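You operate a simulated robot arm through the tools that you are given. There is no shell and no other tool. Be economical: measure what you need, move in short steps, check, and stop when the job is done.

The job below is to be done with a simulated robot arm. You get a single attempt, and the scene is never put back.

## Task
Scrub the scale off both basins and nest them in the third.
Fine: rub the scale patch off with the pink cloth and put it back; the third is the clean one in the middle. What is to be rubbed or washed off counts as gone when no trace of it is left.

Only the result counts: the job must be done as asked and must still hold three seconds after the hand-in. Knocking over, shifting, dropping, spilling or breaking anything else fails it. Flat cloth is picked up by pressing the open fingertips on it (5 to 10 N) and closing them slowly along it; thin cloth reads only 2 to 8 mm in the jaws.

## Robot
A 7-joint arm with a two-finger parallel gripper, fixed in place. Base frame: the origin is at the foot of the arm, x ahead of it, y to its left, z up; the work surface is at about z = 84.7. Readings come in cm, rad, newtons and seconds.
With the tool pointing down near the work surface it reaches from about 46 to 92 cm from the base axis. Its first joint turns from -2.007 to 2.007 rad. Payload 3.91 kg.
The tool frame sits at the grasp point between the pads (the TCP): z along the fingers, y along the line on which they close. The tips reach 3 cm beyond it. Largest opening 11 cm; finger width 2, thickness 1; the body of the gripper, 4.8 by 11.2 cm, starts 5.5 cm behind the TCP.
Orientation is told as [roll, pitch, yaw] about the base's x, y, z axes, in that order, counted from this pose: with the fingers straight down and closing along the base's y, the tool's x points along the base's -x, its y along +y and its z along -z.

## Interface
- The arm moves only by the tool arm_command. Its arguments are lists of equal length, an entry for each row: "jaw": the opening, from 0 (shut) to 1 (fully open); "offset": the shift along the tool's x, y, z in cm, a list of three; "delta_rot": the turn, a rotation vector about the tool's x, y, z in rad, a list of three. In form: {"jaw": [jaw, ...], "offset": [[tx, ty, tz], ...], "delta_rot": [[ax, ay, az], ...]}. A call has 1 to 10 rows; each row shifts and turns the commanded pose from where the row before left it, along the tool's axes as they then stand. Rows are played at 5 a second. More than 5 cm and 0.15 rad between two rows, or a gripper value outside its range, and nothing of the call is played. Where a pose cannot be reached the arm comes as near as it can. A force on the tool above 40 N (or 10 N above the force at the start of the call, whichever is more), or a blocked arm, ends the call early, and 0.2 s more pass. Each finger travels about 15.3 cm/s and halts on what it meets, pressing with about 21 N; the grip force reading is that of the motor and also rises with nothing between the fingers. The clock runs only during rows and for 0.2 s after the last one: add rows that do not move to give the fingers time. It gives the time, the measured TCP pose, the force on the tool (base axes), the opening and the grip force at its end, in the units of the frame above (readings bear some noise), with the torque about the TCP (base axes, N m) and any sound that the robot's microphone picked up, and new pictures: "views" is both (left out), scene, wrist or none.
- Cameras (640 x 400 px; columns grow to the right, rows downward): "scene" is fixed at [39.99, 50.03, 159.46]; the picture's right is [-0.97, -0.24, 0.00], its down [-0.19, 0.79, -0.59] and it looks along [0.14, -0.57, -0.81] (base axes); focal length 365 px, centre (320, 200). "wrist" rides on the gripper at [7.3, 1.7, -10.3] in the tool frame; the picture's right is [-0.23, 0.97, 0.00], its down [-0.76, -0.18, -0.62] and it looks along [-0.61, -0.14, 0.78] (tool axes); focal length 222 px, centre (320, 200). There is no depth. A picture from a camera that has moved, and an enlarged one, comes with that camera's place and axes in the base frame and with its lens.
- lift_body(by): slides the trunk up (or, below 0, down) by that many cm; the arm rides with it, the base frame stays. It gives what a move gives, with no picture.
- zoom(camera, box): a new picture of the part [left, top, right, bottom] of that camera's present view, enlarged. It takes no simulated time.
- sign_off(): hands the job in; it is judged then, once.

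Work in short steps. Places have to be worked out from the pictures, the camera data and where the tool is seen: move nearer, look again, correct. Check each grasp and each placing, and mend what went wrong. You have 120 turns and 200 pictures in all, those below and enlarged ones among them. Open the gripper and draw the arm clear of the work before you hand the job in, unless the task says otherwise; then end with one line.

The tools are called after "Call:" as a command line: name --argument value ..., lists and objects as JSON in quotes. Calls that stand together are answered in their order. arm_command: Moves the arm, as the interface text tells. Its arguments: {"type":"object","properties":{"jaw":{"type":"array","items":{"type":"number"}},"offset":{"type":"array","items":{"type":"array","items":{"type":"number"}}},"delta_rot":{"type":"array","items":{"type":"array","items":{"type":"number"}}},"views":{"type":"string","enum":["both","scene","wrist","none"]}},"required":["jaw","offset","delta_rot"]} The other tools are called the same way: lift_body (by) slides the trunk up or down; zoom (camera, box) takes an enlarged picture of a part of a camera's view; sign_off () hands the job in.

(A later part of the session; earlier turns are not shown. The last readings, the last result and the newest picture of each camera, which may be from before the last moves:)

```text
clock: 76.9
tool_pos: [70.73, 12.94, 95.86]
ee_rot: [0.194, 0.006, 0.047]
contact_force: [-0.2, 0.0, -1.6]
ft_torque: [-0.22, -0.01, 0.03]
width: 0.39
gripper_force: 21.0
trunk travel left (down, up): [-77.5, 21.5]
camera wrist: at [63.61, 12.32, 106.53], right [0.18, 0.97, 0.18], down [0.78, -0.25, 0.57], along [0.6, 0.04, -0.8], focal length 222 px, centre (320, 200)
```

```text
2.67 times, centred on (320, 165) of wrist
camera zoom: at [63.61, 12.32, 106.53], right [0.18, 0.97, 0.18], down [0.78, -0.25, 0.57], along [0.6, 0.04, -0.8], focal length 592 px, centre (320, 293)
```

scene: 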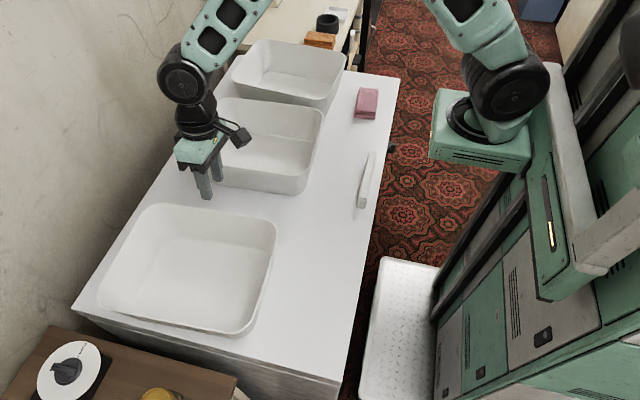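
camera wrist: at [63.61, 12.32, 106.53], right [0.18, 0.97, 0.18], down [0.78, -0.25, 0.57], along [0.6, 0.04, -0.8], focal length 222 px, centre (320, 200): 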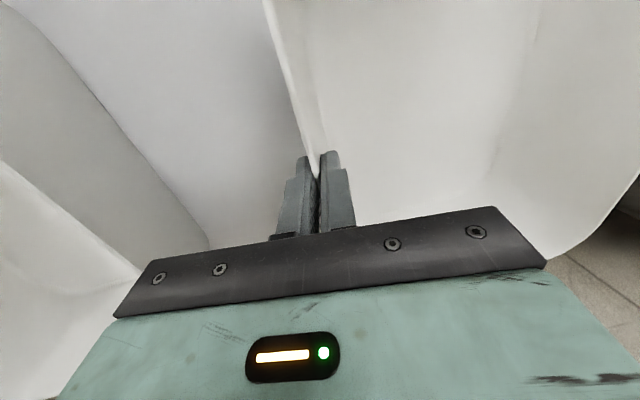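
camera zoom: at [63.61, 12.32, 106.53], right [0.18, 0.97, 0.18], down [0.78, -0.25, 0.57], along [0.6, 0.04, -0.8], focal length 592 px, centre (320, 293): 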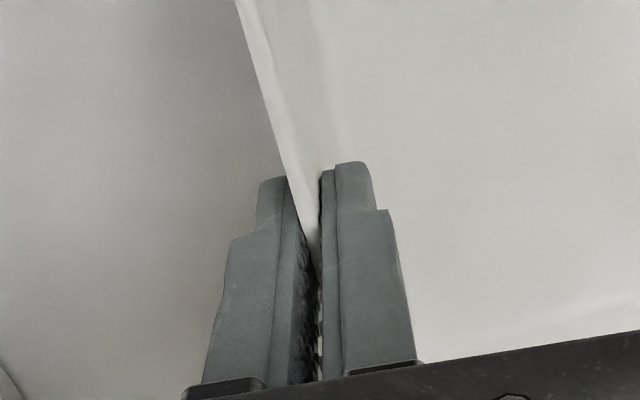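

Grip is about 3.8 cm deep. I lift 2 cm slowly and check for slipping.

Call:
arm_command --jaw '[0, 0, 0, 0, 0]' --offset '[[0, 0.1, -0.5], [0, 0.1, -0.5], [0, 0.1, -0.5], [0, 0.1, -0.5], [0, 0, 0]]' --delta_rot '[[0, 0, 0], [0, 0, 0], [0, 0, 0], [0, 0, 0], [0, 0, 0]]' --views "none"

Call:
zoom --camera "wrist" --box '[200, 90, 440, 240]'

Call:
zoom --camera "scene" --box '[60, 180, 300, 340]'

```text
clock: 78.1
tool_pos: [70.73, 13.12, 97.97]
ee_rot: [0.192, 0.007, 0.05]
contact_force: [0.2, -0.3, -1.9]
ft_torque: [-0.26, 0.0, 0.0]
width: 0.38
gripper_force: 20.7
trunk travel left (down, up): [-77.5, 21.5]
```

```text
2.67 times, centred on (320, 165) of wrist
camera zoom: at [63.63, 12.36, 108.59], right [0.18, 0.97, 0.18], down [0.78, -0.25, 0.57], along [0.6, 0.04, -0.8], focal length 592 px, centre (320, 293)
```

zoom: 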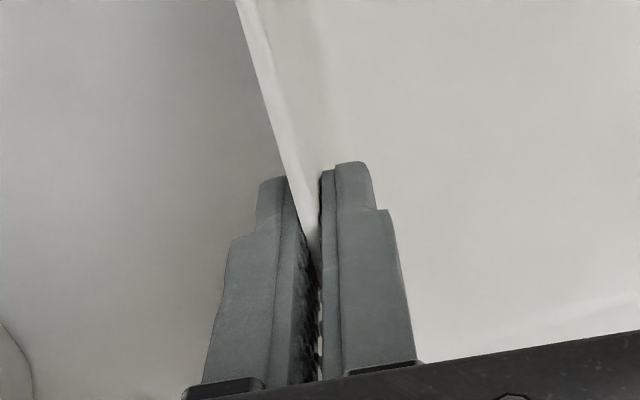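

```text
2.50 times, centred on (180, 260) of scene
camera zoom: at [39.99, 50.03, 159.46], right [-0.97, -0.24, 0.0], down [-0.19, 0.79, -0.59], along [0.14, -0.57, -0.81], focal length 912 px, centre (670, 50)
```

zoom: 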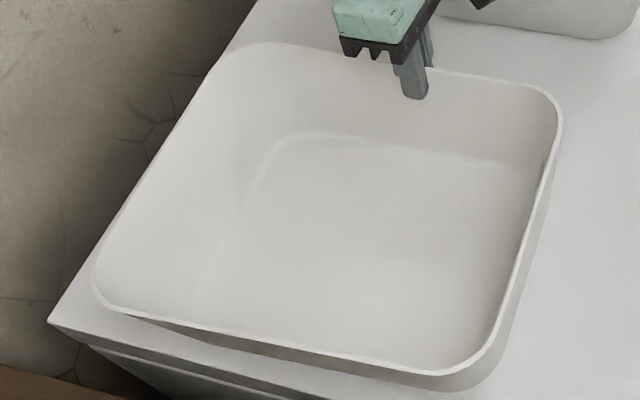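

No slip. I continue the lift gently by 14 cm.

Call:
arm_command --jaw '[0, 0, 0, 0, 0, 0, 0, 0, 0, 0]' --offset '[[0, 0.2, -1], [0, 0.28, -1.45], [0, 0.28, -1.45], [0, 0.28, -1.45], [0, 0.28, -1.45], [0, 0.28, -1.45], [0, 0.28, -1.45], [0, 0.28, -1.45], [0, 0.28, -1.45], [0, 0, 0]]' --delta_rot '[[0, 0, 0], [0, 0, 0], [0, 0, 0], [0, 0, 0], [0, 0, 0], [0, 0, 0], [0, 0, 0], [0, 0, 0], [0, 0, 0], [0, 0, 0]]' --views "both"

Call:
zoom --camera "wrist" --box '[200, 90, 440, 240]'

```text
clock: 80.3
tool_pos: [70.85, 13.23, 110.84]
ee_rot: [0.192, 0.006, 0.049]
contact_force: [0.8, -0.2, -2.5]
ft_torque: [-0.26, 0.02, -0.02]
width: 0.4
gripper_force: 21.2
trunk travel left (down, up): [-77.5, 21.5]
camera wrist: at [63.64, 12.54, 121.45], right [0.18, 0.97, 0.18], down [0.78, -0.25, 0.57], along [0.6, 0.04, -0.8], focal length 222 px, centre (320, 200)
```

scene: 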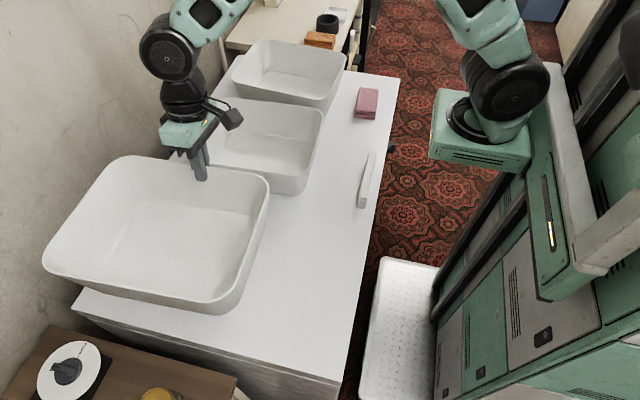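
wrist: 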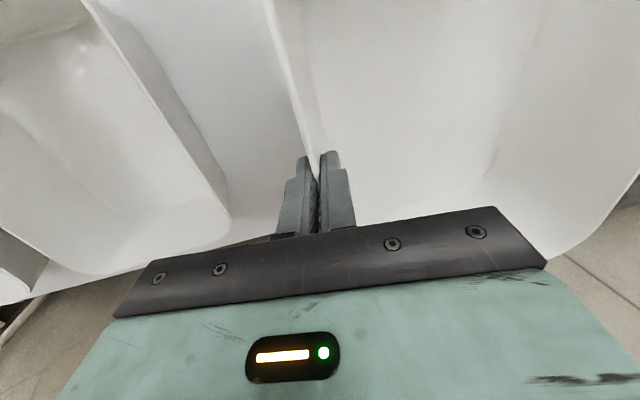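

```text
2.67 times, centred on (320, 165) of wrist
camera zoom: at [63.64, 12.54, 121.45], right [0.18, 0.97, 0.18], down [0.78, -0.25, 0.57], along [0.6, 0.04, -0.8], focal length 592 px, centre (320, 293)
```

zoom: 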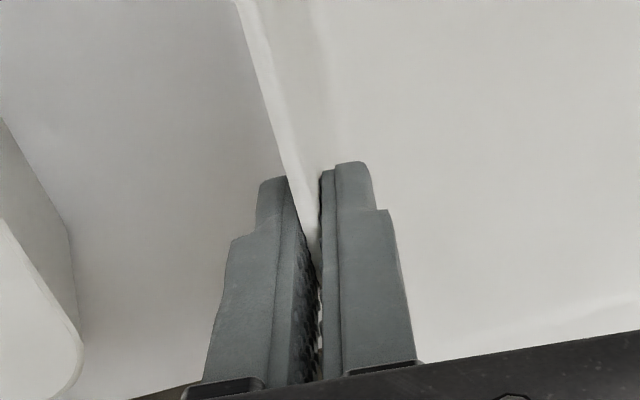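

Still held firmly. I enlarge the scene view to judge whether the basin hangs level before crossing the middle rim.

Call:
zoom --camera "scene" --box '[30, 130, 310, 330]'

```text
2.00 times, centred on (170, 230) of scene
camera zoom: at [39.99, 50.03, 159.46], right [-0.97, -0.24, 0.0], down [-0.19, 0.79, -0.59], along [0.14, -0.57, -0.81], focal length 730 px, centre (620, 140)
```

zoom: 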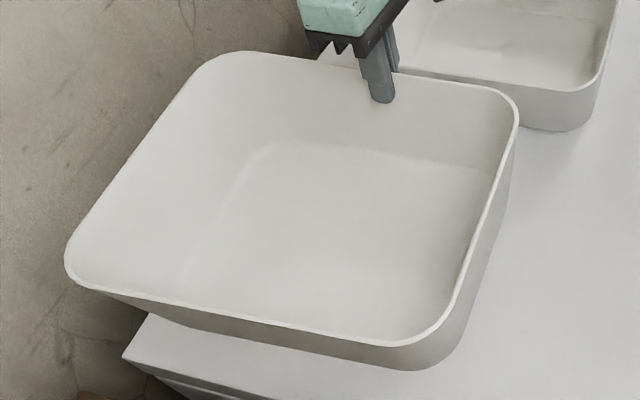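

The rim corners work out level at z≈112, so it hangs level with its bottom near 99, above the middle rim (97). I raise a bit and carry it over the middle basin.

Call:
arm_command --jaw '[0, 0, 0, 0, 0, 0, 0, 0, 0, 0]' --offset '[[0, 0.23, -1.18], [0.05, -1.6, -0.3], [0.1, -2.6, -0.5], [0.13, -3.5, -0.68], [0.13, -3.5, -0.68], [0.13, -3.5, -0.68], [0.13, -3.5, -0.68], [0.13, -3.5, -0.68], [0.13, -3.5, -0.68], [0, 0, 0]]' --delta_rot '[[0, 0, 0], [0, 0, 0], [0, 0, 0], [0, 0, 0], [0, 0, 0], [0, 0, 0], [0, 0, 0], [0, 0, 0], [0, 0, 0], [0, 0, 0]]' --views "both"

```text
clock: 82.5
tool_pos: [71.31, -12.32, 111.93]
ee_rot: [0.191, 0.007, 0.05]
contact_force: [-0.1, 0.4, -2.1]
ft_torque: [-0.24, 0.01, 0.0]
width: 0.4
gripper_force: 21.0
trunk travel left (down, up): [-77.5, 21.5]
camera wrist: at [64.23, -13.12, 122.47], right [0.18, 0.97, 0.18], down [0.78, -0.26, 0.57], along [0.6, 0.04, -0.8], focal length 222 px, centre (320, 200)
```

scene: 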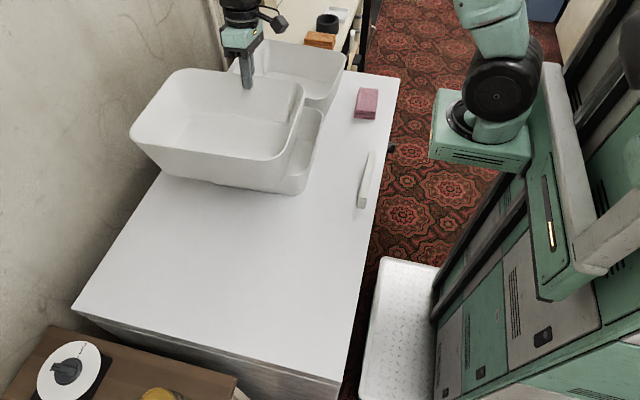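
wrist: 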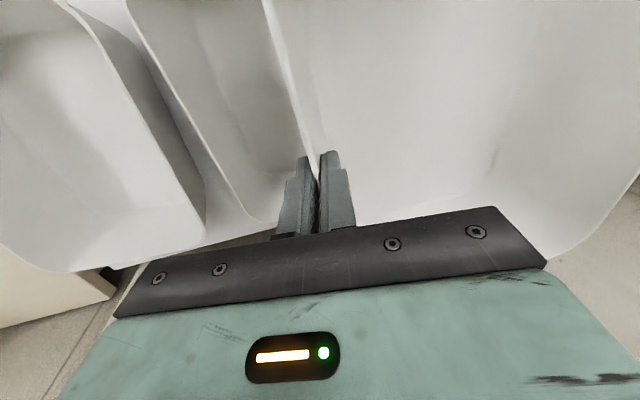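

Over the middle basin, still held. I move the remaining 10.3 cm in -y.

Call:
arm_command --jaw '[0, 0, 0, 0, 0]' --offset '[[0.13, -2.6, -0.5], [0.13, -3, -0.58], [0.13, -3, -0.58], [0.1, -1.5, -0.3], [0, 0, 0]]' --delta_rot '[[0, 0, 0], [0, 0, 0], [0, 0, 0], [0, 0, 0], [0, 0, 0]]' --views "both"

Call:
zoom --camera "scene" --box '[140, 30, 360, 210]'

```text
clock: 83.7
tool_pos: [71.36, -22.82, 111.87]
ee_rot: [0.192, 0.006, 0.048]
contact_force: [0.1, 0.0, -2.4]
ft_torque: [-0.26, 0.01, 0.01]
width: 0.37
gripper_force: 20.9
trunk travel left (down, up): [-77.5, 21.5]
camera wrist: at [64.15, -23.58, 122.5], right [0.18, 0.97, 0.18], down [0.78, -0.25, 0.57], along [0.6, 0.04, -0.8], focal length 222 px, centre (320, 200)
```

scene: 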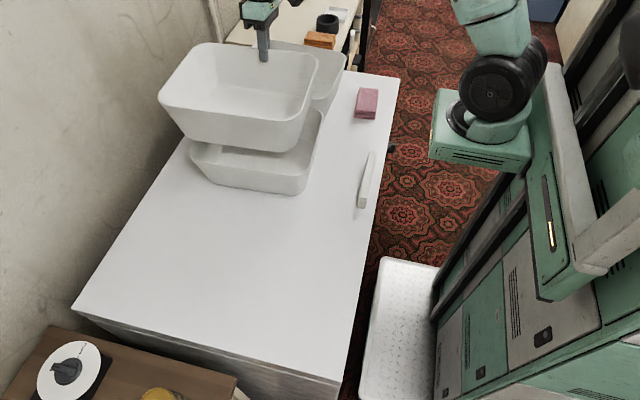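
wrist: 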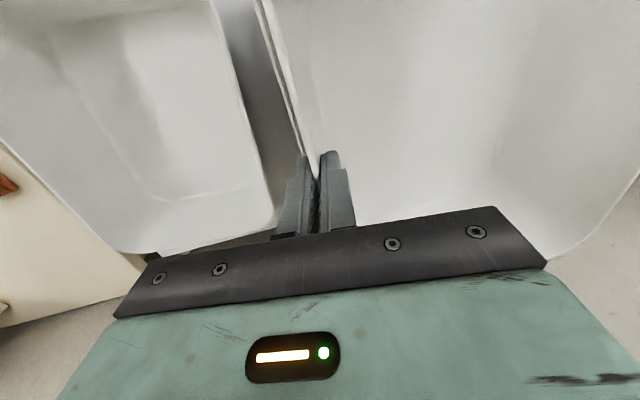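

```text
2.22 times, centred on (250, 120) of scene
camera zoom: at [39.99, 50.03, 159.46], right [-0.97, -0.24, 0.0], down [-0.19, 0.79, -0.59], along [0.14, -0.57, -0.81], focal length 811 px, centre (476, 378)
```

zoom: 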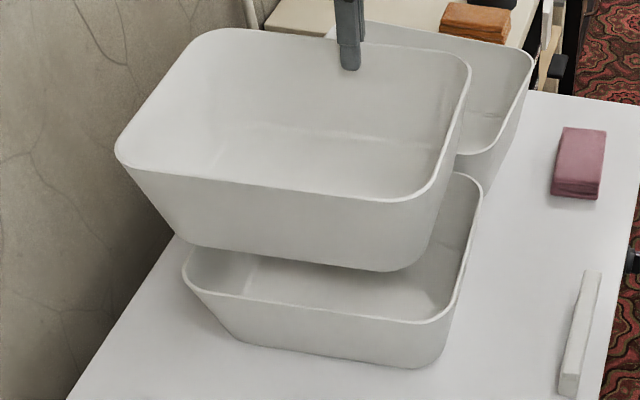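

Comparing corners, the held basin is about 0.6 cm too far in +x; y matches within half a centimetre. I correct x and lower 10 cm, checking the forces.

Call:
arm_command --jaw '[0, 0, 0, 0, 0, 0, 0]' --offset '[[0.55, -0.2, 1], [0, -0.38, 1.96], [0, -0.38, 1.96], [0, -0.38, 1.96], [0, -0.38, 1.96], [0, -0.2, 1], [0, 0, 0]]' --delta_rot '[[0, 0, 0], [0, 0, 0], [0, 0, 0], [0, 0, 0], [0, 0, 0], [0, 0, 0], [0, 0, 0]]' --views "both"

Call:
zoom --camera "scene" --box '[140, 30, 360, 210]'

```text
clock: 85.3
tool_pos: [70.71, -22.65, 101.86]
ee_rot: [0.191, 0.006, 0.05]
contact_force: [-0.5, -1.3, -1.6]
ft_torque: [-0.29, 0.03, 0.04]
width: 0.39
gripper_force: 21.3
trunk travel left (down, up): [-77.5, 21.5]
camera wrist: at [63.49, -23.48, 112.51], right [0.18, 0.97, 0.18], down [0.78, -0.26, 0.57], along [0.6, 0.04, -0.8], focal length 222 px, centre (320, 200)
```

scene: 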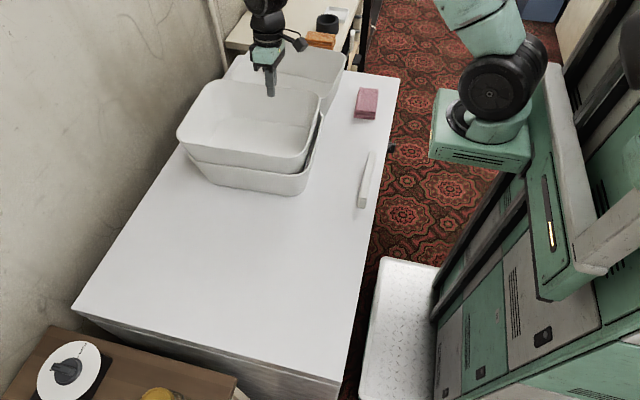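
wrist: 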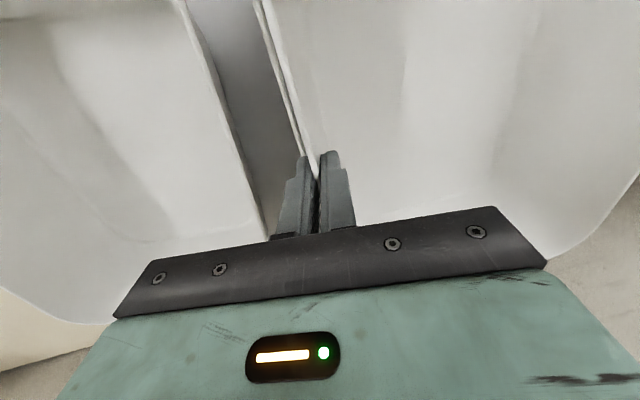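

```text
2.22 times, centred on (250, 120) of scene
camera zoom: at [39.99, 50.03, 159.46], right [-0.97, -0.24, 0.0], down [-0.19, 0.79, -0.59], along [0.14, -0.57, -0.81], focal length 811 px, centre (476, 378)
```

zoom: 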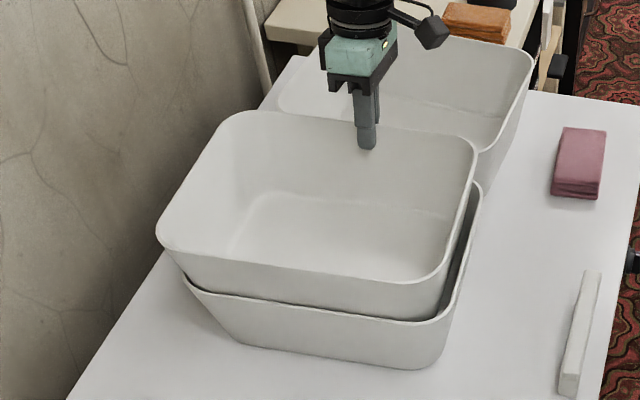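

It is sinking in well. I lower further in small steps toward contact.

Call:
arm_command --jaw '[0, 0, 0, 0, 0]' --offset '[[0, -0.1, 0.5], [0, -0.1, 0.5], [0, -0.06, 0.3], [0, -0.06, 0.3], [0, 0, 0]]' --delta_rot '[[0, 0, 0], [0, 0, 0], [0, 0, 0], [0, 0, 0], [0, 0, 0]]' --views "wrist"

Call:
zoom --camera "wrist" --box '[200, 90, 440, 240]'

```text
clock: 86.5
tool_pos: [70.8, -22.72, 100.36]
ee_rot: [0.192, 0.004, 0.05]
contact_force: [-0.1, -0.4, -2.8]
ft_torque: [-0.27, 0.02, 0.09]
width: 0.39
gripper_force: 21.6
trunk travel left (down, up): [-77.5, 21.5]
camera wrist: at [63.55, -23.5, 110.92], right [0.18, 0.97, 0.18], down [0.78, -0.26, 0.57], along [0.6, 0.04, -0.8], focal length 222 px, centre (320, 200)
```

wrist: 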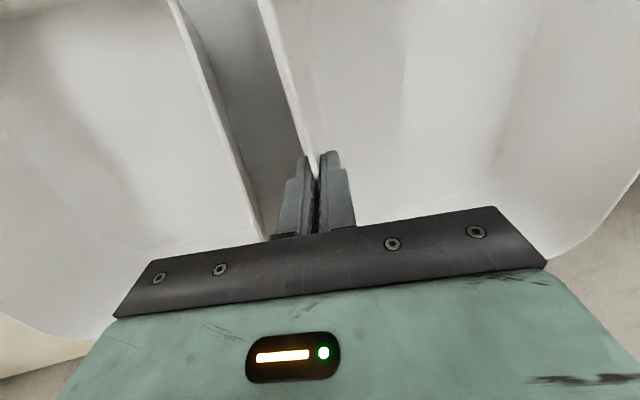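

```text
2.67 times, centred on (320, 165) of wrist
camera zoom: at [63.55, -23.5, 110.92], right [0.18, 0.97, 0.18], down [0.78, -0.26, 0.57], along [0.6, 0.04, -0.8], focal length 592 px, centre (320, 293)
```

zoom: 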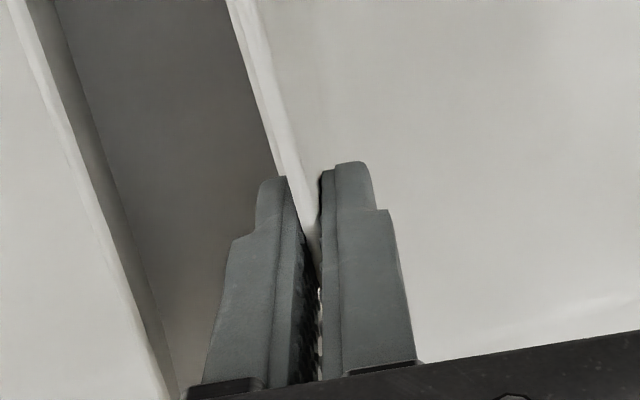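

No contact yet; a few more small steps.

Call:
arm_command --jaw '[0, 0, 0, 0]' --offset '[[0, -0.06, 0.3], [0, -0.06, 0.3], [0, -0.04, 0.2], [0, 0, 0]]' --delta_rot '[[0, 0, 0], [0, 0, 0], [0, 0, 0], [0, 0, 0]]' --views "none"

Call:
zoom --camera "scene" --box '[140, 30, 360, 210]'

```text
clock: 87.5
tool_pos: [70.73, -22.8, 99.5]
ee_rot: [0.193, 0.004, 0.05]
contact_force: [-0.6, -0.2, -2.0]
ft_torque: [-0.27, 0.04, 0.05]
width: 0.34
gripper_force: 21.1
trunk travel left (down, up): [-77.5, 21.5]
```

```text
2.22 times, centred on (250, 120) of scene
camera zoom: at [39.99, 50.03, 159.46], right [-0.97, -0.24, 0.0], down [-0.19, 0.79, -0.59], along [0.14, -0.57, -0.81], focal length 811 px, centre (476, 378)
```

zoom: 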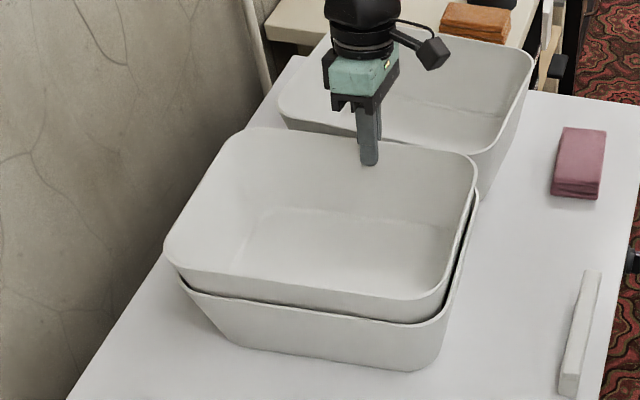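

Still free. I go on down by 0.2 cm steps until something touches.

Call:
arm_command --jaw '[0, 0, 0, 0, 0]' --offset '[[0, -0.04, 0.2], [0, -0.04, 0.2], [0, -0.04, 0.2], [0, -0.04, 0.2], [0, 0, 0]]' --delta_rot '[[0, 0, 0], [0, 0, 0], [0, 0, 0], [0, 0, 0], [0, 0, 0]]' --views "none"

Call:
zoom --camera "wrist" --box '[200, 60, 440, 210]'

```text
clock: 88.7
tool_pos: [70.75, -22.84, 98.82]
ee_rot: [0.193, 0.004, 0.048]
contact_force: [-0.4, -0.3, 0.5]
ft_torque: [-0.25, -0.04, 0.04]
width: 0.37
gripper_force: 21.0
trunk travel left (down, up): [-77.5, 21.5]
```

```text
2.67 times, centred on (320, 135) of wrist
camera zoom: at [63.48, -23.54, 109.36], right [0.18, 0.97, 0.18], down [0.78, -0.25, 0.57], along [0.6, 0.04, -0.8], focal length 592 px, centre (320, 373)
```

zoom: 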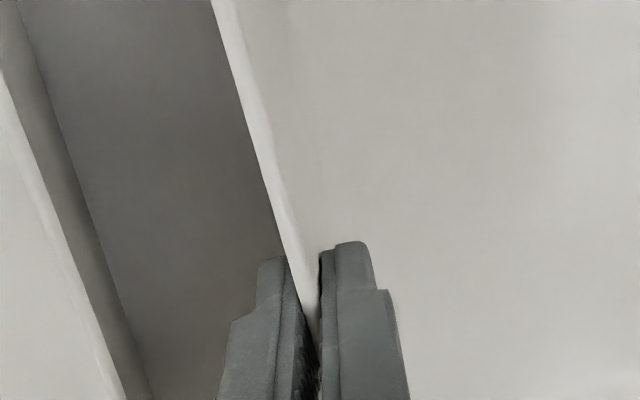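

Contact now: the weight is taken, and the rim is only ~2.4 cm above the middle rim, so it is practically seated. I open a little.

Call:
arm_command --jaw '[0.04, 0.08, 0.15, 0.15, 0.15]' --offset '[[0, 0, 0], [0, 0, 0], [0, 0, 0], [0, 0, 0], [0, 0, 0]]' --delta_rot '[[0, 0, 0], [0, 0, 0], [0, 0, 0], [0, 0, 0], [0, 0, 0]]' --views "both"

Call:
zoom --camera "scene" --box '[140, 30, 360, 210]'

```text
clock: 89.9
tool_pos: [70.59, -22.82, 98.71]
ee_rot: [0.191, 0.004, 0.048]
contact_force: [0.3, 0.9, 0.4]
ft_torque: [0.0, 0.01, -0.01]
width: 1.65
gripper_force: 0.1
trunk travel left (down, up): [-77.5, 21.5]
camera wrist: at [63.48, -23.55, 109.35], right [0.18, 0.97, 0.18], down [0.78, -0.26, 0.57], along [0.6, 0.04, -0.8], focal length 222 px, centre (320, 200)
```

scene: 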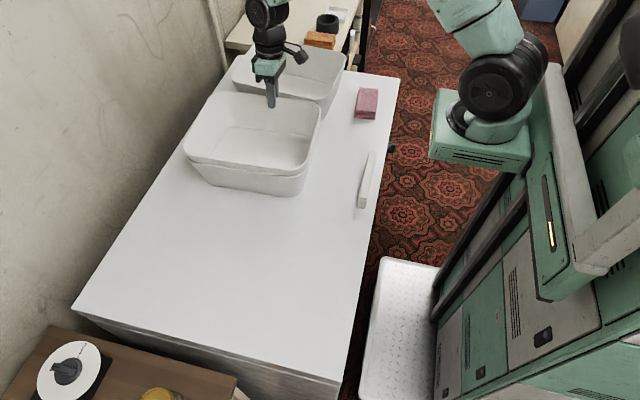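
wrist: 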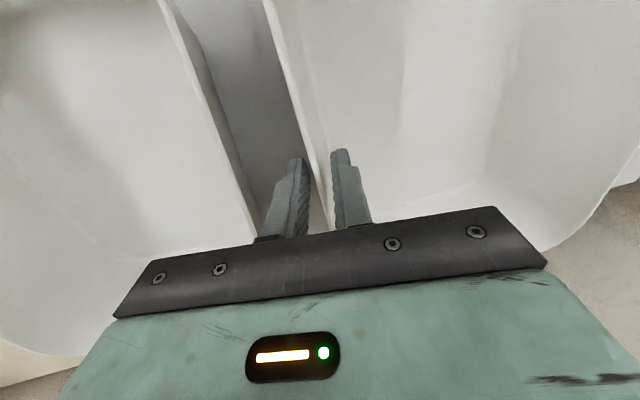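

```text
2.22 times, centred on (250, 120) of scene
camera zoom: at [39.99, 50.03, 159.46], right [-0.97, -0.24, 0.0], down [-0.19, 0.79, -0.59], along [0.14, -0.57, -0.81], focal length 811 px, centre (476, 378)
```

zoom: 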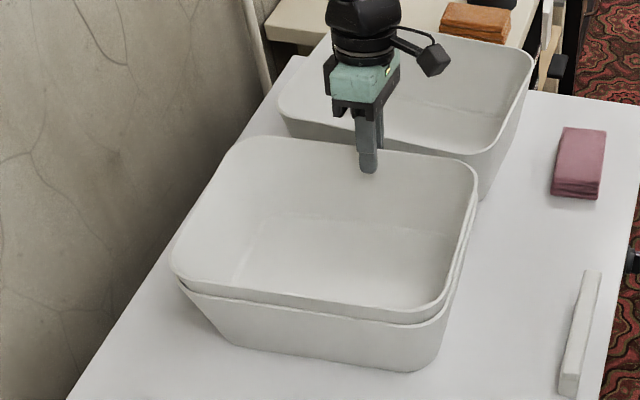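

The left basin is nested neatly, rim about 2 cm proud. I back out, then reorient the hand for the right basin's +y wall (roll -0.19, yaw -0.09).

Call:
arm_command --jaw '[0.15, 0.15, 0.15, 0.3, 0.3, 0.3, 0.3, 0.3, 0.3, 0.3]' --offset '[[0, 0, -2], [0, 0, -4], [0, 0, -4], [0, 0, -2], [0, 0, 0], [0, 0, 0], [-0.4, -1.2, 0], [0, 0, 0], [0, 0, 0], [0, 0, 0]]' --delta_rot '[[0, 0, 0], [0, 0, 0], [0, 0, 0], [0, 0, 0], [-0.1, 0, 0], [-0.092, 0, 0], [0, 0, 0], [0, 0, 0], [0, 0, 0], [0, 0, 0]]' --views "none"

```text
clock: 92.1
tool_pos: [71.31, -26.33, 110.14]
ee_rot: [0.384, 0.007, 0.049]
contact_force: [-0.2, 1.1, -0.1]
ft_torque: [-0.01, -0.03, -0.03]
width: 3.31
gripper_force: 0.1
trunk travel left (down, up): [-77.5, 21.5]
```

I turned the wrong way; now rolling back to level, yawing, and on to roll -0.19.

Call:
arm_command --jaw '[0.3, 0.3, 0.3, 0.3, 0.3, 0.3, 0.3]' --offset '[[0, 0, 0], [0, 0, 0], [0, 0, 0], [0, 0, 0], [0, 0, 0], [0, 0, 0], [0, 0, 0]]' --delta_rot '[[0.13, 0, 0], [0.13, 0, 0], [0.124, 0, 0], [0, 0, 0.14], [0.1, 0, 0], [0.092, 0, 0], [0, 0, 0]]' --views "both"

Call:
zoom --camera "wrist" --box '[160, 20, 480, 220]'

```text
clock: 93.7
tool_pos: [71.41, -26.29, 110.08]
ee_rot: [-0.193, 0.006, -0.09]
contact_force: [0.0, 0.6, -0.1]
ft_torque: [0.04, -0.01, -0.02]
width: 3.31
gripper_force: 0.1
trunk travel left (down, up): [-77.5, 21.5]
camera wrist: at [64.4, -21.95, 120.01], right [0.31, 0.93, -0.19], down [0.76, -0.12, 0.64], along [0.57, -0.34, -0.74], focal length 222 px, centre (320, 200)
```

scene: 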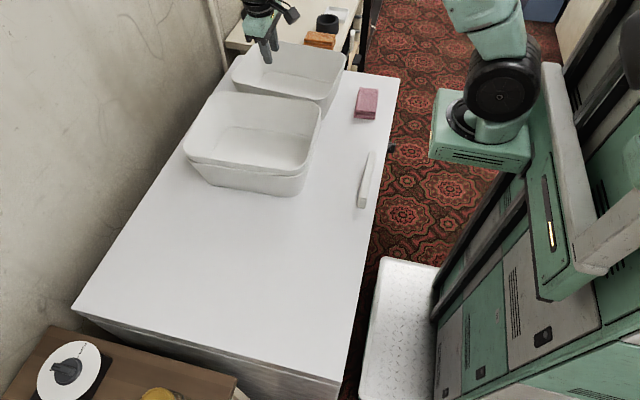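
wrist: 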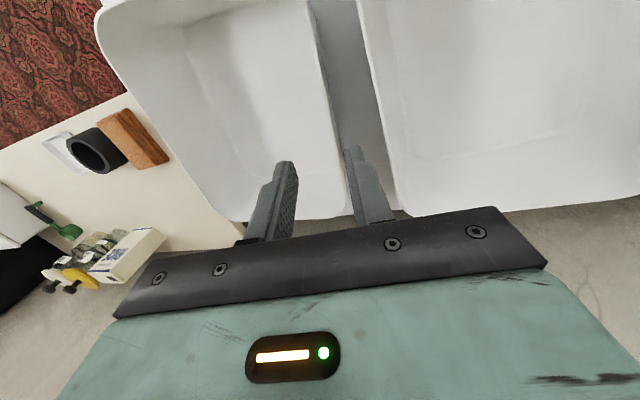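

```text
2.00 times, centred on (320, 120) of wrist
camera zoom: at [64.4, -21.95, 120.01], right [0.31, 0.93, -0.19], down [0.76, -0.12, 0.64], along [0.57, -0.34, -0.74], focal length 444 px, centre (320, 360)
```

zoom: 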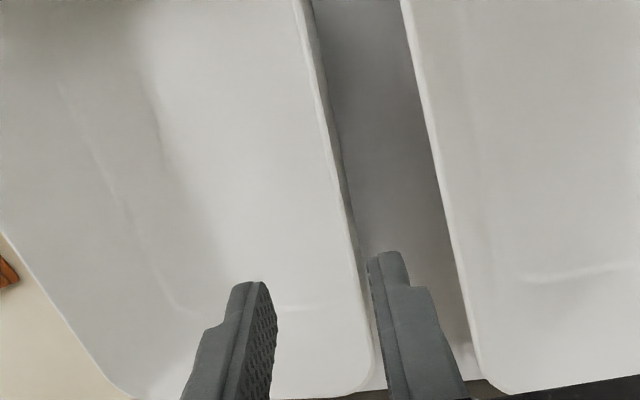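

The right basin's +y rim is at y≈-27.7 here, with a 4.7 cm gap to the stack. I shift +1.1 cm and go down partway to check.

Call:
arm_command --jaw '[0.28, 0.28, 0.28, 0.28]' --offset '[[0.2, 1.1, 3], [0, 0, 3], [0, 0, 3], [0, 0, 0]]' --delta_rot '[[0, 0, 0], [0, 0, 0], [0, 0, 0], [0, 0, 0]]' --views "wrist"

Call:
zoom --camera "wrist" --box '[200, 60, 440, 210]'

```text
clock: 94.7
tool_pos: [71.04, -26.93, 101.08]
ee_rot: [-0.194, 0.005, -0.091]
contact_force: [-0.4, -0.5, 1.5]
ft_torque: [0.02, 0.0, 0.0]
width: 3.09
gripper_force: 0.1
trunk travel left (down, up): [-77.5, 21.5]
camera wrist: at [64.1, -22.71, 110.98], right [0.31, 0.93, -0.19], down [0.76, -0.12, 0.64], along [0.57, -0.34, -0.74], focal length 222 px, centre (320, 200)
```

wrist: 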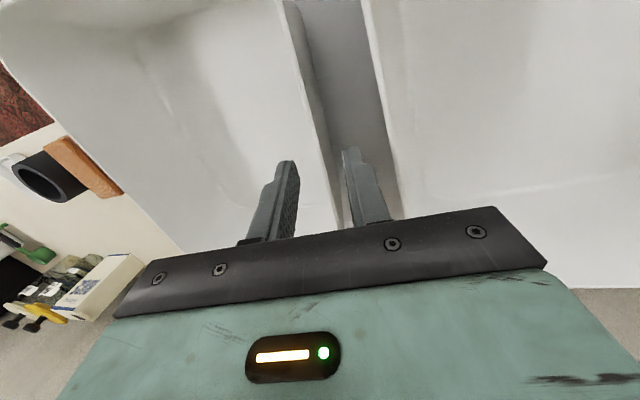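

```text
2.67 times, centred on (320, 135) of wrist
camera zoom: at [64.1, -22.71, 110.98], right [0.31, 0.93, -0.19], down [0.76, -0.12, 0.64], along [0.57, -0.34, -0.74], focal length 592 px, centre (320, 373)
```

zoom: 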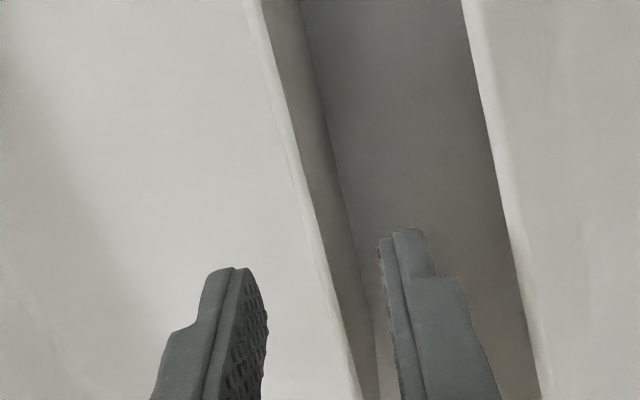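

Centred on the rim. I go down 4.8 cm and close.

Call:
arm_command --jaw '[0.28, 0.28, 0.28, 0.28, 0.14, 0.05, 0, 0, 0]' --offset '[[0, 0, 2], [0, 0, 1.8], [0, 0, 1], [0, 0, 0], [0, 0, 0], [0, 0, 0], [0, 0, 0], [0, 0, 0], [0, 0, 0]]' --delta_rot '[[0, 0, 0], [0, 0, 0], [0, 0, 0], [0, 0, 0], [0, 0, 0], [0, 0, 0], [0, 0, 0], [0, 0, 0], [0, 0, 0]]' --views "wrist"

Call:
zoom --camera "wrist" --box '[200, 90, 440, 240]'

```text
clock: 96.7
tool_pos: [70.84, -27.89, 96.31]
ee_rot: [-0.193, 0.005, -0.089]
contact_force: [0.0, 0.3, -1.9]
ft_torque: [0.23, 0.0, 0.01]
width: 0.34
gripper_force: 21.1
trunk travel left (down, up): [-77.5, 21.5]
camera wrist: at [63.99, -23.7, 106.27], right [0.31, 0.93, -0.19], down [0.76, -0.12, 0.64], along [0.57, -0.34, -0.74], focal length 222 px, centre (320, 200)
```

wrist: 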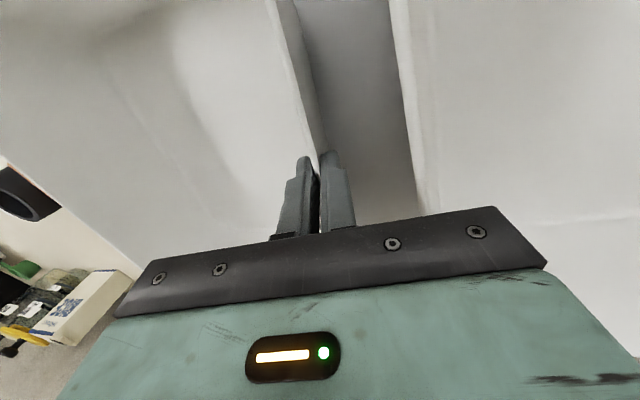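

```text
2.67 times, centred on (320, 165) of wrist
camera zoom: at [63.99, -23.7, 106.27], right [0.31, 0.93, -0.19], down [0.76, -0.12, 0.64], along [0.57, -0.34, -0.74], focal length 592 px, centre (320, 293)
```

zoom: 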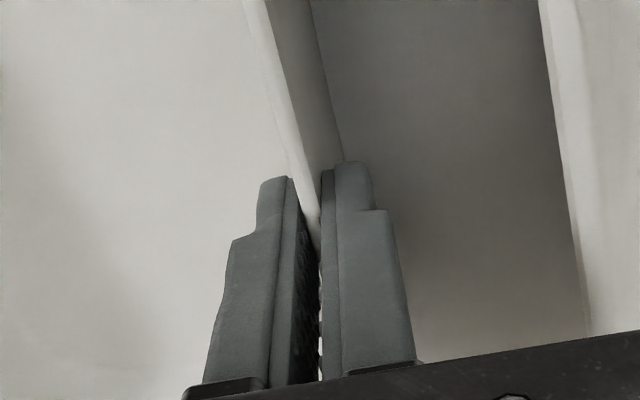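

Same grip depth as the one that held (≈3.8 cm). I lift gently, 16.5 cm in two calls.

Call:
arm_command --jaw '[0, 0, 0, 0, 0, 0, 0, 0, 0, 0]' --offset '[[0, -0.1, -0.5], [0, -0.1, -0.5], [0, -0.2, -1], [0, -0.28, -1.45], [0, -0.28, -1.45], [0, -0.28, -1.45], [0, -0.28, -1.45], [0, -0.28, -1.45], [0, -0.28, -1.45], [0, 0, 0]]' --delta_rot '[[0, 0, 0], [0, 0, 0], [0, 0, 0], [0, 0, 0], [0, 0, 0], [0, 0, 0], [0, 0, 0], [0, 0, 0], [0, 0, 0], [0, 0, 0]]' --views "scene"

Call:
zoom --camera "wrist" --box '[200, 90, 440, 240]'

```text
clock: 98.9
tool_pos: [70.81, -27.58, 107.23]
ee_rot: [-0.194, 0.008, -0.092]
contact_force: [0.6, 0.0, -2.0]
ft_torque: [0.24, 0.0, 0.02]
width: 0.37
gripper_force: 21.0
trunk travel left (down, up): [-77.5, 21.5]
```

scene: 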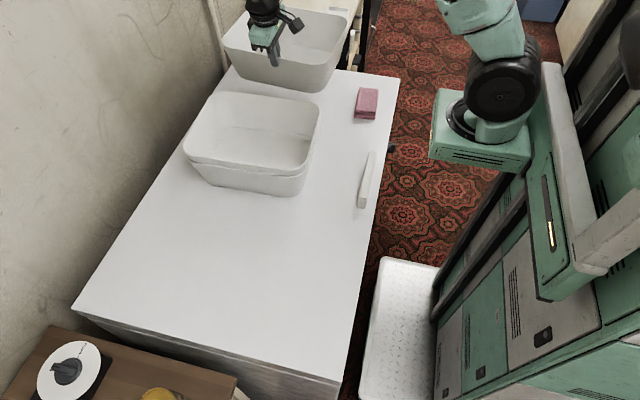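

```text
2.67 times, centred on (320, 165) of wrist
camera zoom: at [64.03, -23.45, 117.14], right [0.31, 0.93, -0.19], down [0.76, -0.12, 0.64], along [0.57, -0.34, -0.74], focal length 592 px, centre (320, 293)
```

zoom: 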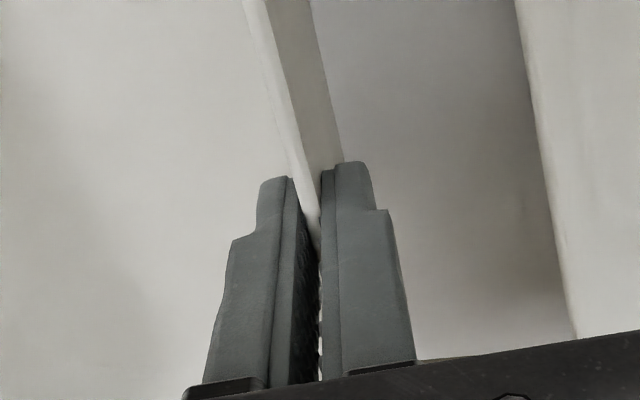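

Holding well. I lift 6.8 cm more, then view.

Call:
arm_command --jaw '[0, 0, 0, 0, 0, 0]' --offset '[[0, -0.26, -1.33], [0, -0.26, -1.33], [0, -0.26, -1.33], [0, -0.26, -1.33], [0, -0.26, -1.33], [0, 0, 0]]' --delta_rot '[[0, 0, 0], [0, 0, 0], [0, 0, 0], [0, 0, 0], [0, 0, 0], [0, 0, 0]]' --views "none"

Call:
zoom --camera "scene" --box '[160, 0, 380, 140]'

```text
clock: 100.3
tool_pos: [70.87, -27.77, 113.94]
ee_rot: [-0.194, 0.007, -0.09]
contact_force: [0.0, -0.8, -2.0]
ft_torque: [0.29, 0.03, -0.01]
width: 0.38
gripper_force: 21.0
trunk travel left (down, up): [-77.5, 21.5]
```

```text
2.86 times, centred on (270, 70) of scene
camera zoom: at [39.99, 50.03, 159.46], right [-0.97, -0.24, 0.0], down [-0.19, 0.79, -0.59], along [0.14, -0.57, -0.81], focal length 1043 px, centre (463, 571)
```

zoom: 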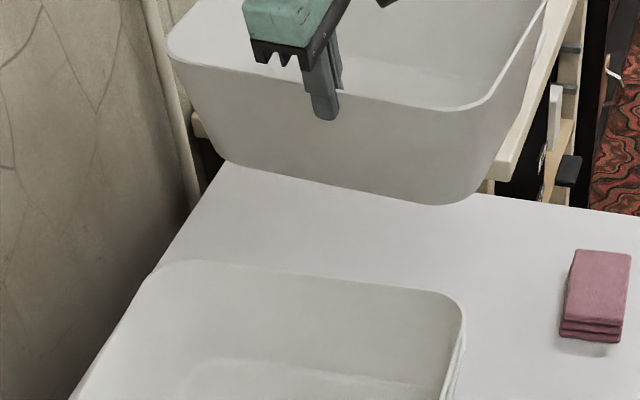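

Bottom is at about 101.7, above the stack's rim (99.4). I yaw by +0.135 to match the stack and carry it +y over it.

Call:
arm_command --jaw '[0, 0, 0, 0, 0, 0, 0, 0, 0, 0]' --offset '[[0, 0, 0], [0, 1.7, -0.33], [-0.04, 3.4, -0.66], [-0.05, 3.4, -0.66], [-0.05, 3.4, -0.66], [-0.05, 3.4, -0.66], [-0.05, 3.4, -0.66], [-0.05, 3.4, -0.66], [-0.05, 3.4, -0.66], [-0.05, 1.7, -0.33]]' --delta_rot '[[0, -0.026, -0.132], [0, 0, 0], [0, 0, 0], [0, 0, 0], [0, 0, 0], [0, 0, 0], [0, 0, 0], [0, 0, 0], [0, 0, 0], [0, 0, 0]]' --views "both"

Call:
zoom --camera "scene" --box '[140, 30, 360, 210]'

```text
clock: 102.5
tool_pos: [70.16, 0.01, 114.1]
ee_rot: [-0.192, 0.007, 0.043]
contact_force: [0.1, -0.3, -2.1]
ft_torque: [0.27, 0.09, 0.0]
width: 0.34
gripper_force: 21.4
trunk travel left (down, up): [-77.5, 21.5]
camera wrist: at [62.78, 3.34, 123.93], right [0.18, 0.96, -0.19], down [0.77, -0.02, 0.64], along [0.61, -0.26, -0.74], focal length 222 px, centre (320, 200)
```

scene: 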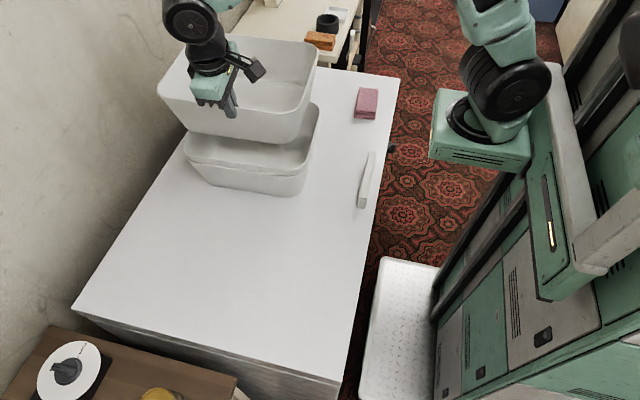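
wrist: 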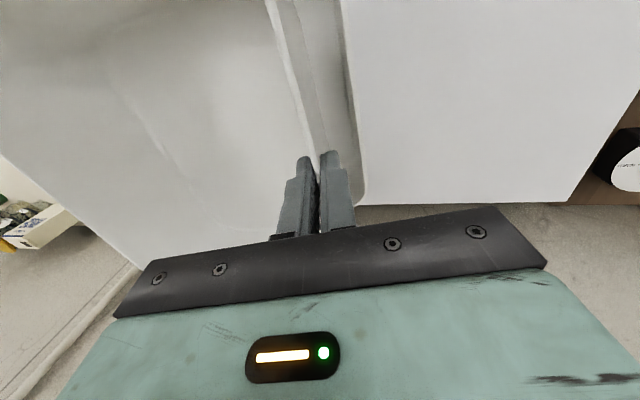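

```text
2.22 times, centred on (250, 120) of scene
camera zoom: at [39.99, 50.03, 159.46], right [-0.97, -0.24, 0.0], down [-0.19, 0.79, -0.59], along [0.14, -0.57, -0.81], focal length 811 px, centre (476, 378)
```

zoom: 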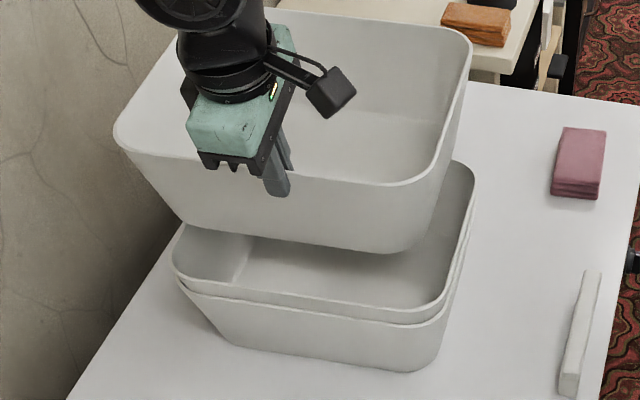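

Corner comparison gives a match within 2–3 mm. I lower 10.5 cm.

Call:
arm_command --jaw '[0, 0, 0, 0, 0, 0, 0, 0]' --offset '[[0, 0.2, 1], [0, 0.38, 1.96], [0, 0.38, 1.96], [0, 0.38, 1.96], [0, 0.29, 1.5], [0, 0.2, 1], [0, 0.19, 0.9], [0, 0, 0]]' --delta_rot '[[0, 0, 0], [0, 0, 0], [0, 0, 0], [0, 0, 0], [0, 0, 0], [0, 0, 0], [0, 0, 0], [0, 0, 0]]' --views "none"

Call:
zoom --camera "scene" --box '[140, 30, 360, 210]'

```text
clock: 104.3
tool_pos: [70.01, -0.07, 103.47]
ee_rot: [-0.191, 0.006, 0.043]
contact_force: [-1.7, 1.2, -1.9]
ft_torque: [0.28, 0.09, -0.09]
width: 0.37
gripper_force: 20.9
trunk travel left (down, up): [-77.5, 21.5]
```

```text
2.22 times, centred on (250, 120) of scene
camera zoom: at [39.99, 50.03, 159.46], right [-0.97, -0.24, 0.0], down [-0.19, 0.79, -0.59], along [0.14, -0.57, -0.81], focal length 811 px, centre (476, 378)
```

zoom: 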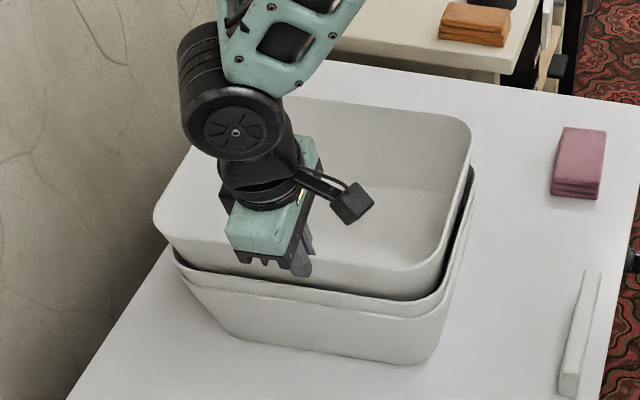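

Going in well. I lower in small steps toward the seating height of about 100.8.

Call:
arm_command --jaw '[0, 0, 0, 0, 0, 0]' --offset '[[0, 0.1, 0.5], [0, 0.08, 0.4], [0, 0.08, 0.4], [0, 0.06, 0.3], [0, 0.06, 0.3], [0, 0, 0]]' --delta_rot '[[0, 0, 0], [0, 0, 0], [0, 0, 0], [0, 0, 0], [0, 0, 0], [0, 0, 0]]' --views "none"

Call:
zoom --camera "scene" --box '[140, 30, 360, 210]'

```text
clock: 105.7
tool_pos: [70.05, 0.08, 101.55]
ee_rot: [-0.191, 0.006, 0.044]
contact_force: [-1.1, -0.3, 0.0]
ft_torque: [0.25, 0.13, -0.09]
width: 0.35
gripper_force: 20.6
trunk travel left (down, up): [-77.5, 21.5]
```

```text
2.22 times, centred on (250, 120) of scene
camera zoom: at [39.99, 50.03, 159.46], right [-0.97, -0.24, 0.0], down [-0.19, 0.79, -0.59], along [0.14, -0.57, -0.81], focal length 811 px, centre (476, 378)
```

zoom: 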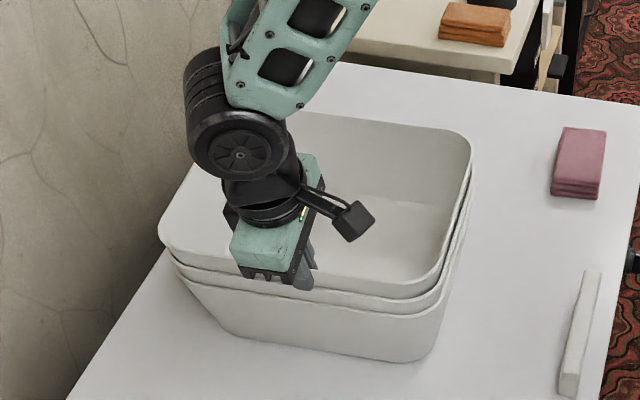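

Weight is nearly taken up. I go two more small steps down to settle it.

Call:
arm_command --jaw '[0, 0, 0, 0]' --offset '[[0, 0.05, 0.25], [0, 0.04, 0.2], [0, 0.04, 0.2], [0, 0, 0]]' --delta_rot '[[0, 0, 0], [0, 0, 0], [0, 0, 0], [0, 0, 0]]' --views "none"

```text
clock: 106.7
tool_pos: [70.16, -0.07, 100.98]
ee_rot: [-0.191, -0.001, 0.044]
contact_force: [1.4, -2.6, 35.5]
ft_torque: [-0.41, -0.24, -0.25]
width: 0.38
gripper_force: 21.3
trunk travel left (down, up): [-77.5, 21.5]
```

Firm contact at 35 N: seated. I relieve the push slightly and open.

Call:
arm_command --jaw '[0, 0, 0.04, 0.08, 0.15, 0.15, 0.15]' --offset '[[0, -0.03, -0.15], [0, 0, 0], [0, 0, 0], [0, 0, 0], [0, 0, 0], [0, 0, 0], [0, 0, 0]]' --delta_rot '[[0, 0, 0], [0, 0, 0], [0, 0, 0], [0, 0, 0], [0, 0, 0], [0, 0, 0], [0, 0, 0]]' --views "wrist"

Call:
zoom --camera "scene" --box '[140, 30, 360, 210]'

```text
clock: 108.3
tool_pos: [69.99, -0.04, 101.2]
ee_rot: [-0.191, 0.003, 0.044]
contact_force: [7.4, 0.9, 31.6]
ft_torque: [0.17, -0.48, 0.13]
width: 1.39
gripper_force: 0.0
trunk travel left (down, up): [-77.5, 21.5]
camera wrist: at [62.65, 3.29, 111.03], right [0.18, 0.96, -0.19], down [0.77, -0.02, 0.64], along [0.62, -0.26, -0.74], focal length 222 px, centre (320, 200)
```

wrist: 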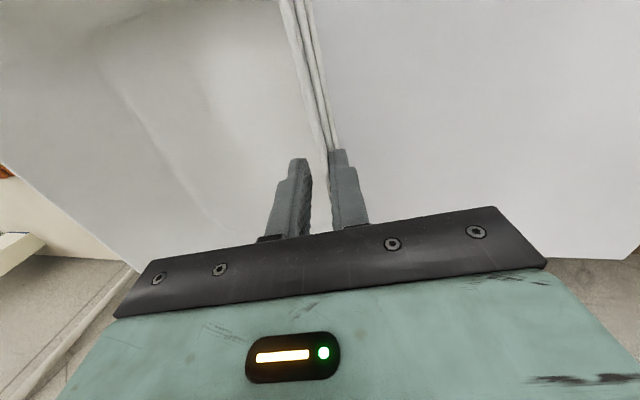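

```text
2.22 times, centred on (250, 120) of scene
camera zoom: at [39.99, 50.03, 159.46], right [-0.97, -0.24, 0.0], down [-0.19, 0.79, -0.59], along [0.14, -0.57, -0.81], focal length 811 px, centre (476, 378)
```

zoom: 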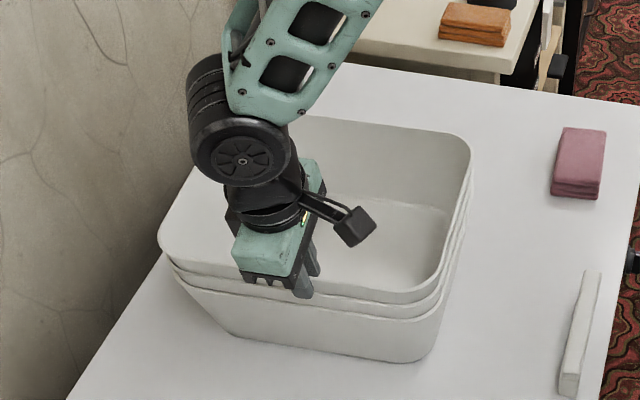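

The outer fingertip is bearing on the rim below. I back out slowly along the finger direction.

Call:
arm_command --jaw '[0.15, 0.15, 0.15, 0.15, 0.2, 0.2, 0.2]' --offset '[[0, 0, -0.3], [0, 0, -0.7], [0, 0, -1.5], [0, 0, -3], [0, 0, -4], [0, 0, -4], [0, 0, 0]]' --delta_rot '[[0, 0, 0], [0, 0, 0], [0, 0, 0], [0, 0, 0], [0, 0, 0], [0, 0, 0], [0, 0, 0]]' --views "both"

Call:
zoom --camera "scene" --box '[140, 30, 360, 210]'

```text
clock: 109.9
tool_pos: [69.9, 2.34, 114.36]
ee_rot: [-0.193, 0.004, 0.044]
contact_force: [-0.3, 0.0, -0.2]
ft_torque: [0.01, 0.0, 0.02]
width: 2.2
gripper_force: 0.1
trunk travel left (down, up): [-77.5, 21.5]
camera wrist: at [62.54, 5.59, 124.29], right [0.18, 0.96, -0.19], down [0.77, -0.02, 0.64], along [0.61, -0.26, -0.74], focal length 222 px, centre (320, 200)
```

scene: 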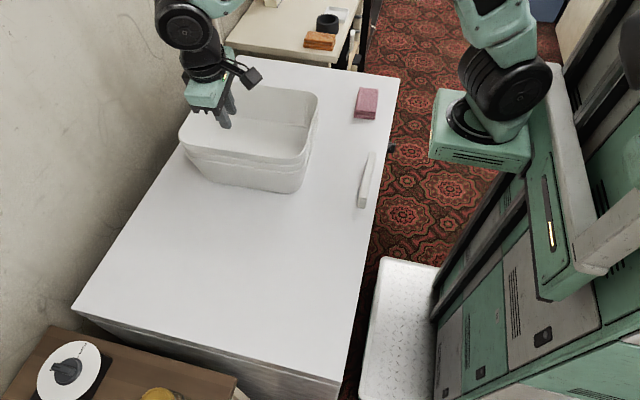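
wrist: 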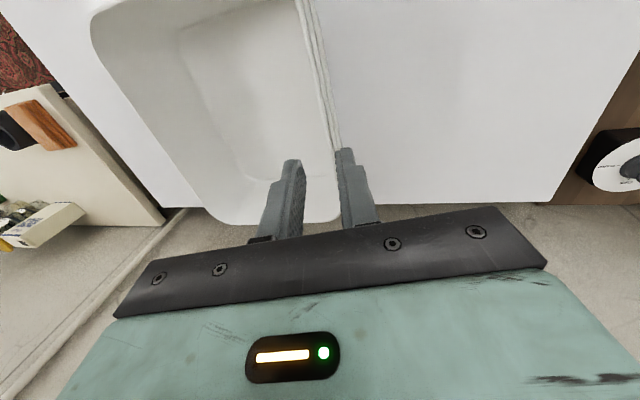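

```text
2.22 times, centred on (250, 120) of scene
camera zoom: at [39.99, 50.03, 159.46], right [-0.97, -0.24, 0.0], down [-0.19, 0.79, -0.59], along [0.14, -0.57, -0.81], focal length 811 px, centre (476, 378)
```

zoom: 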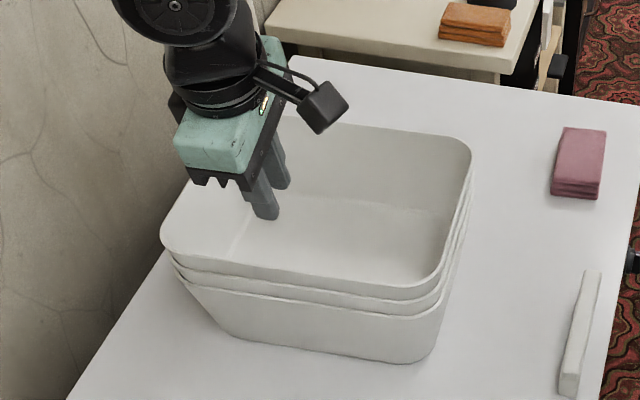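

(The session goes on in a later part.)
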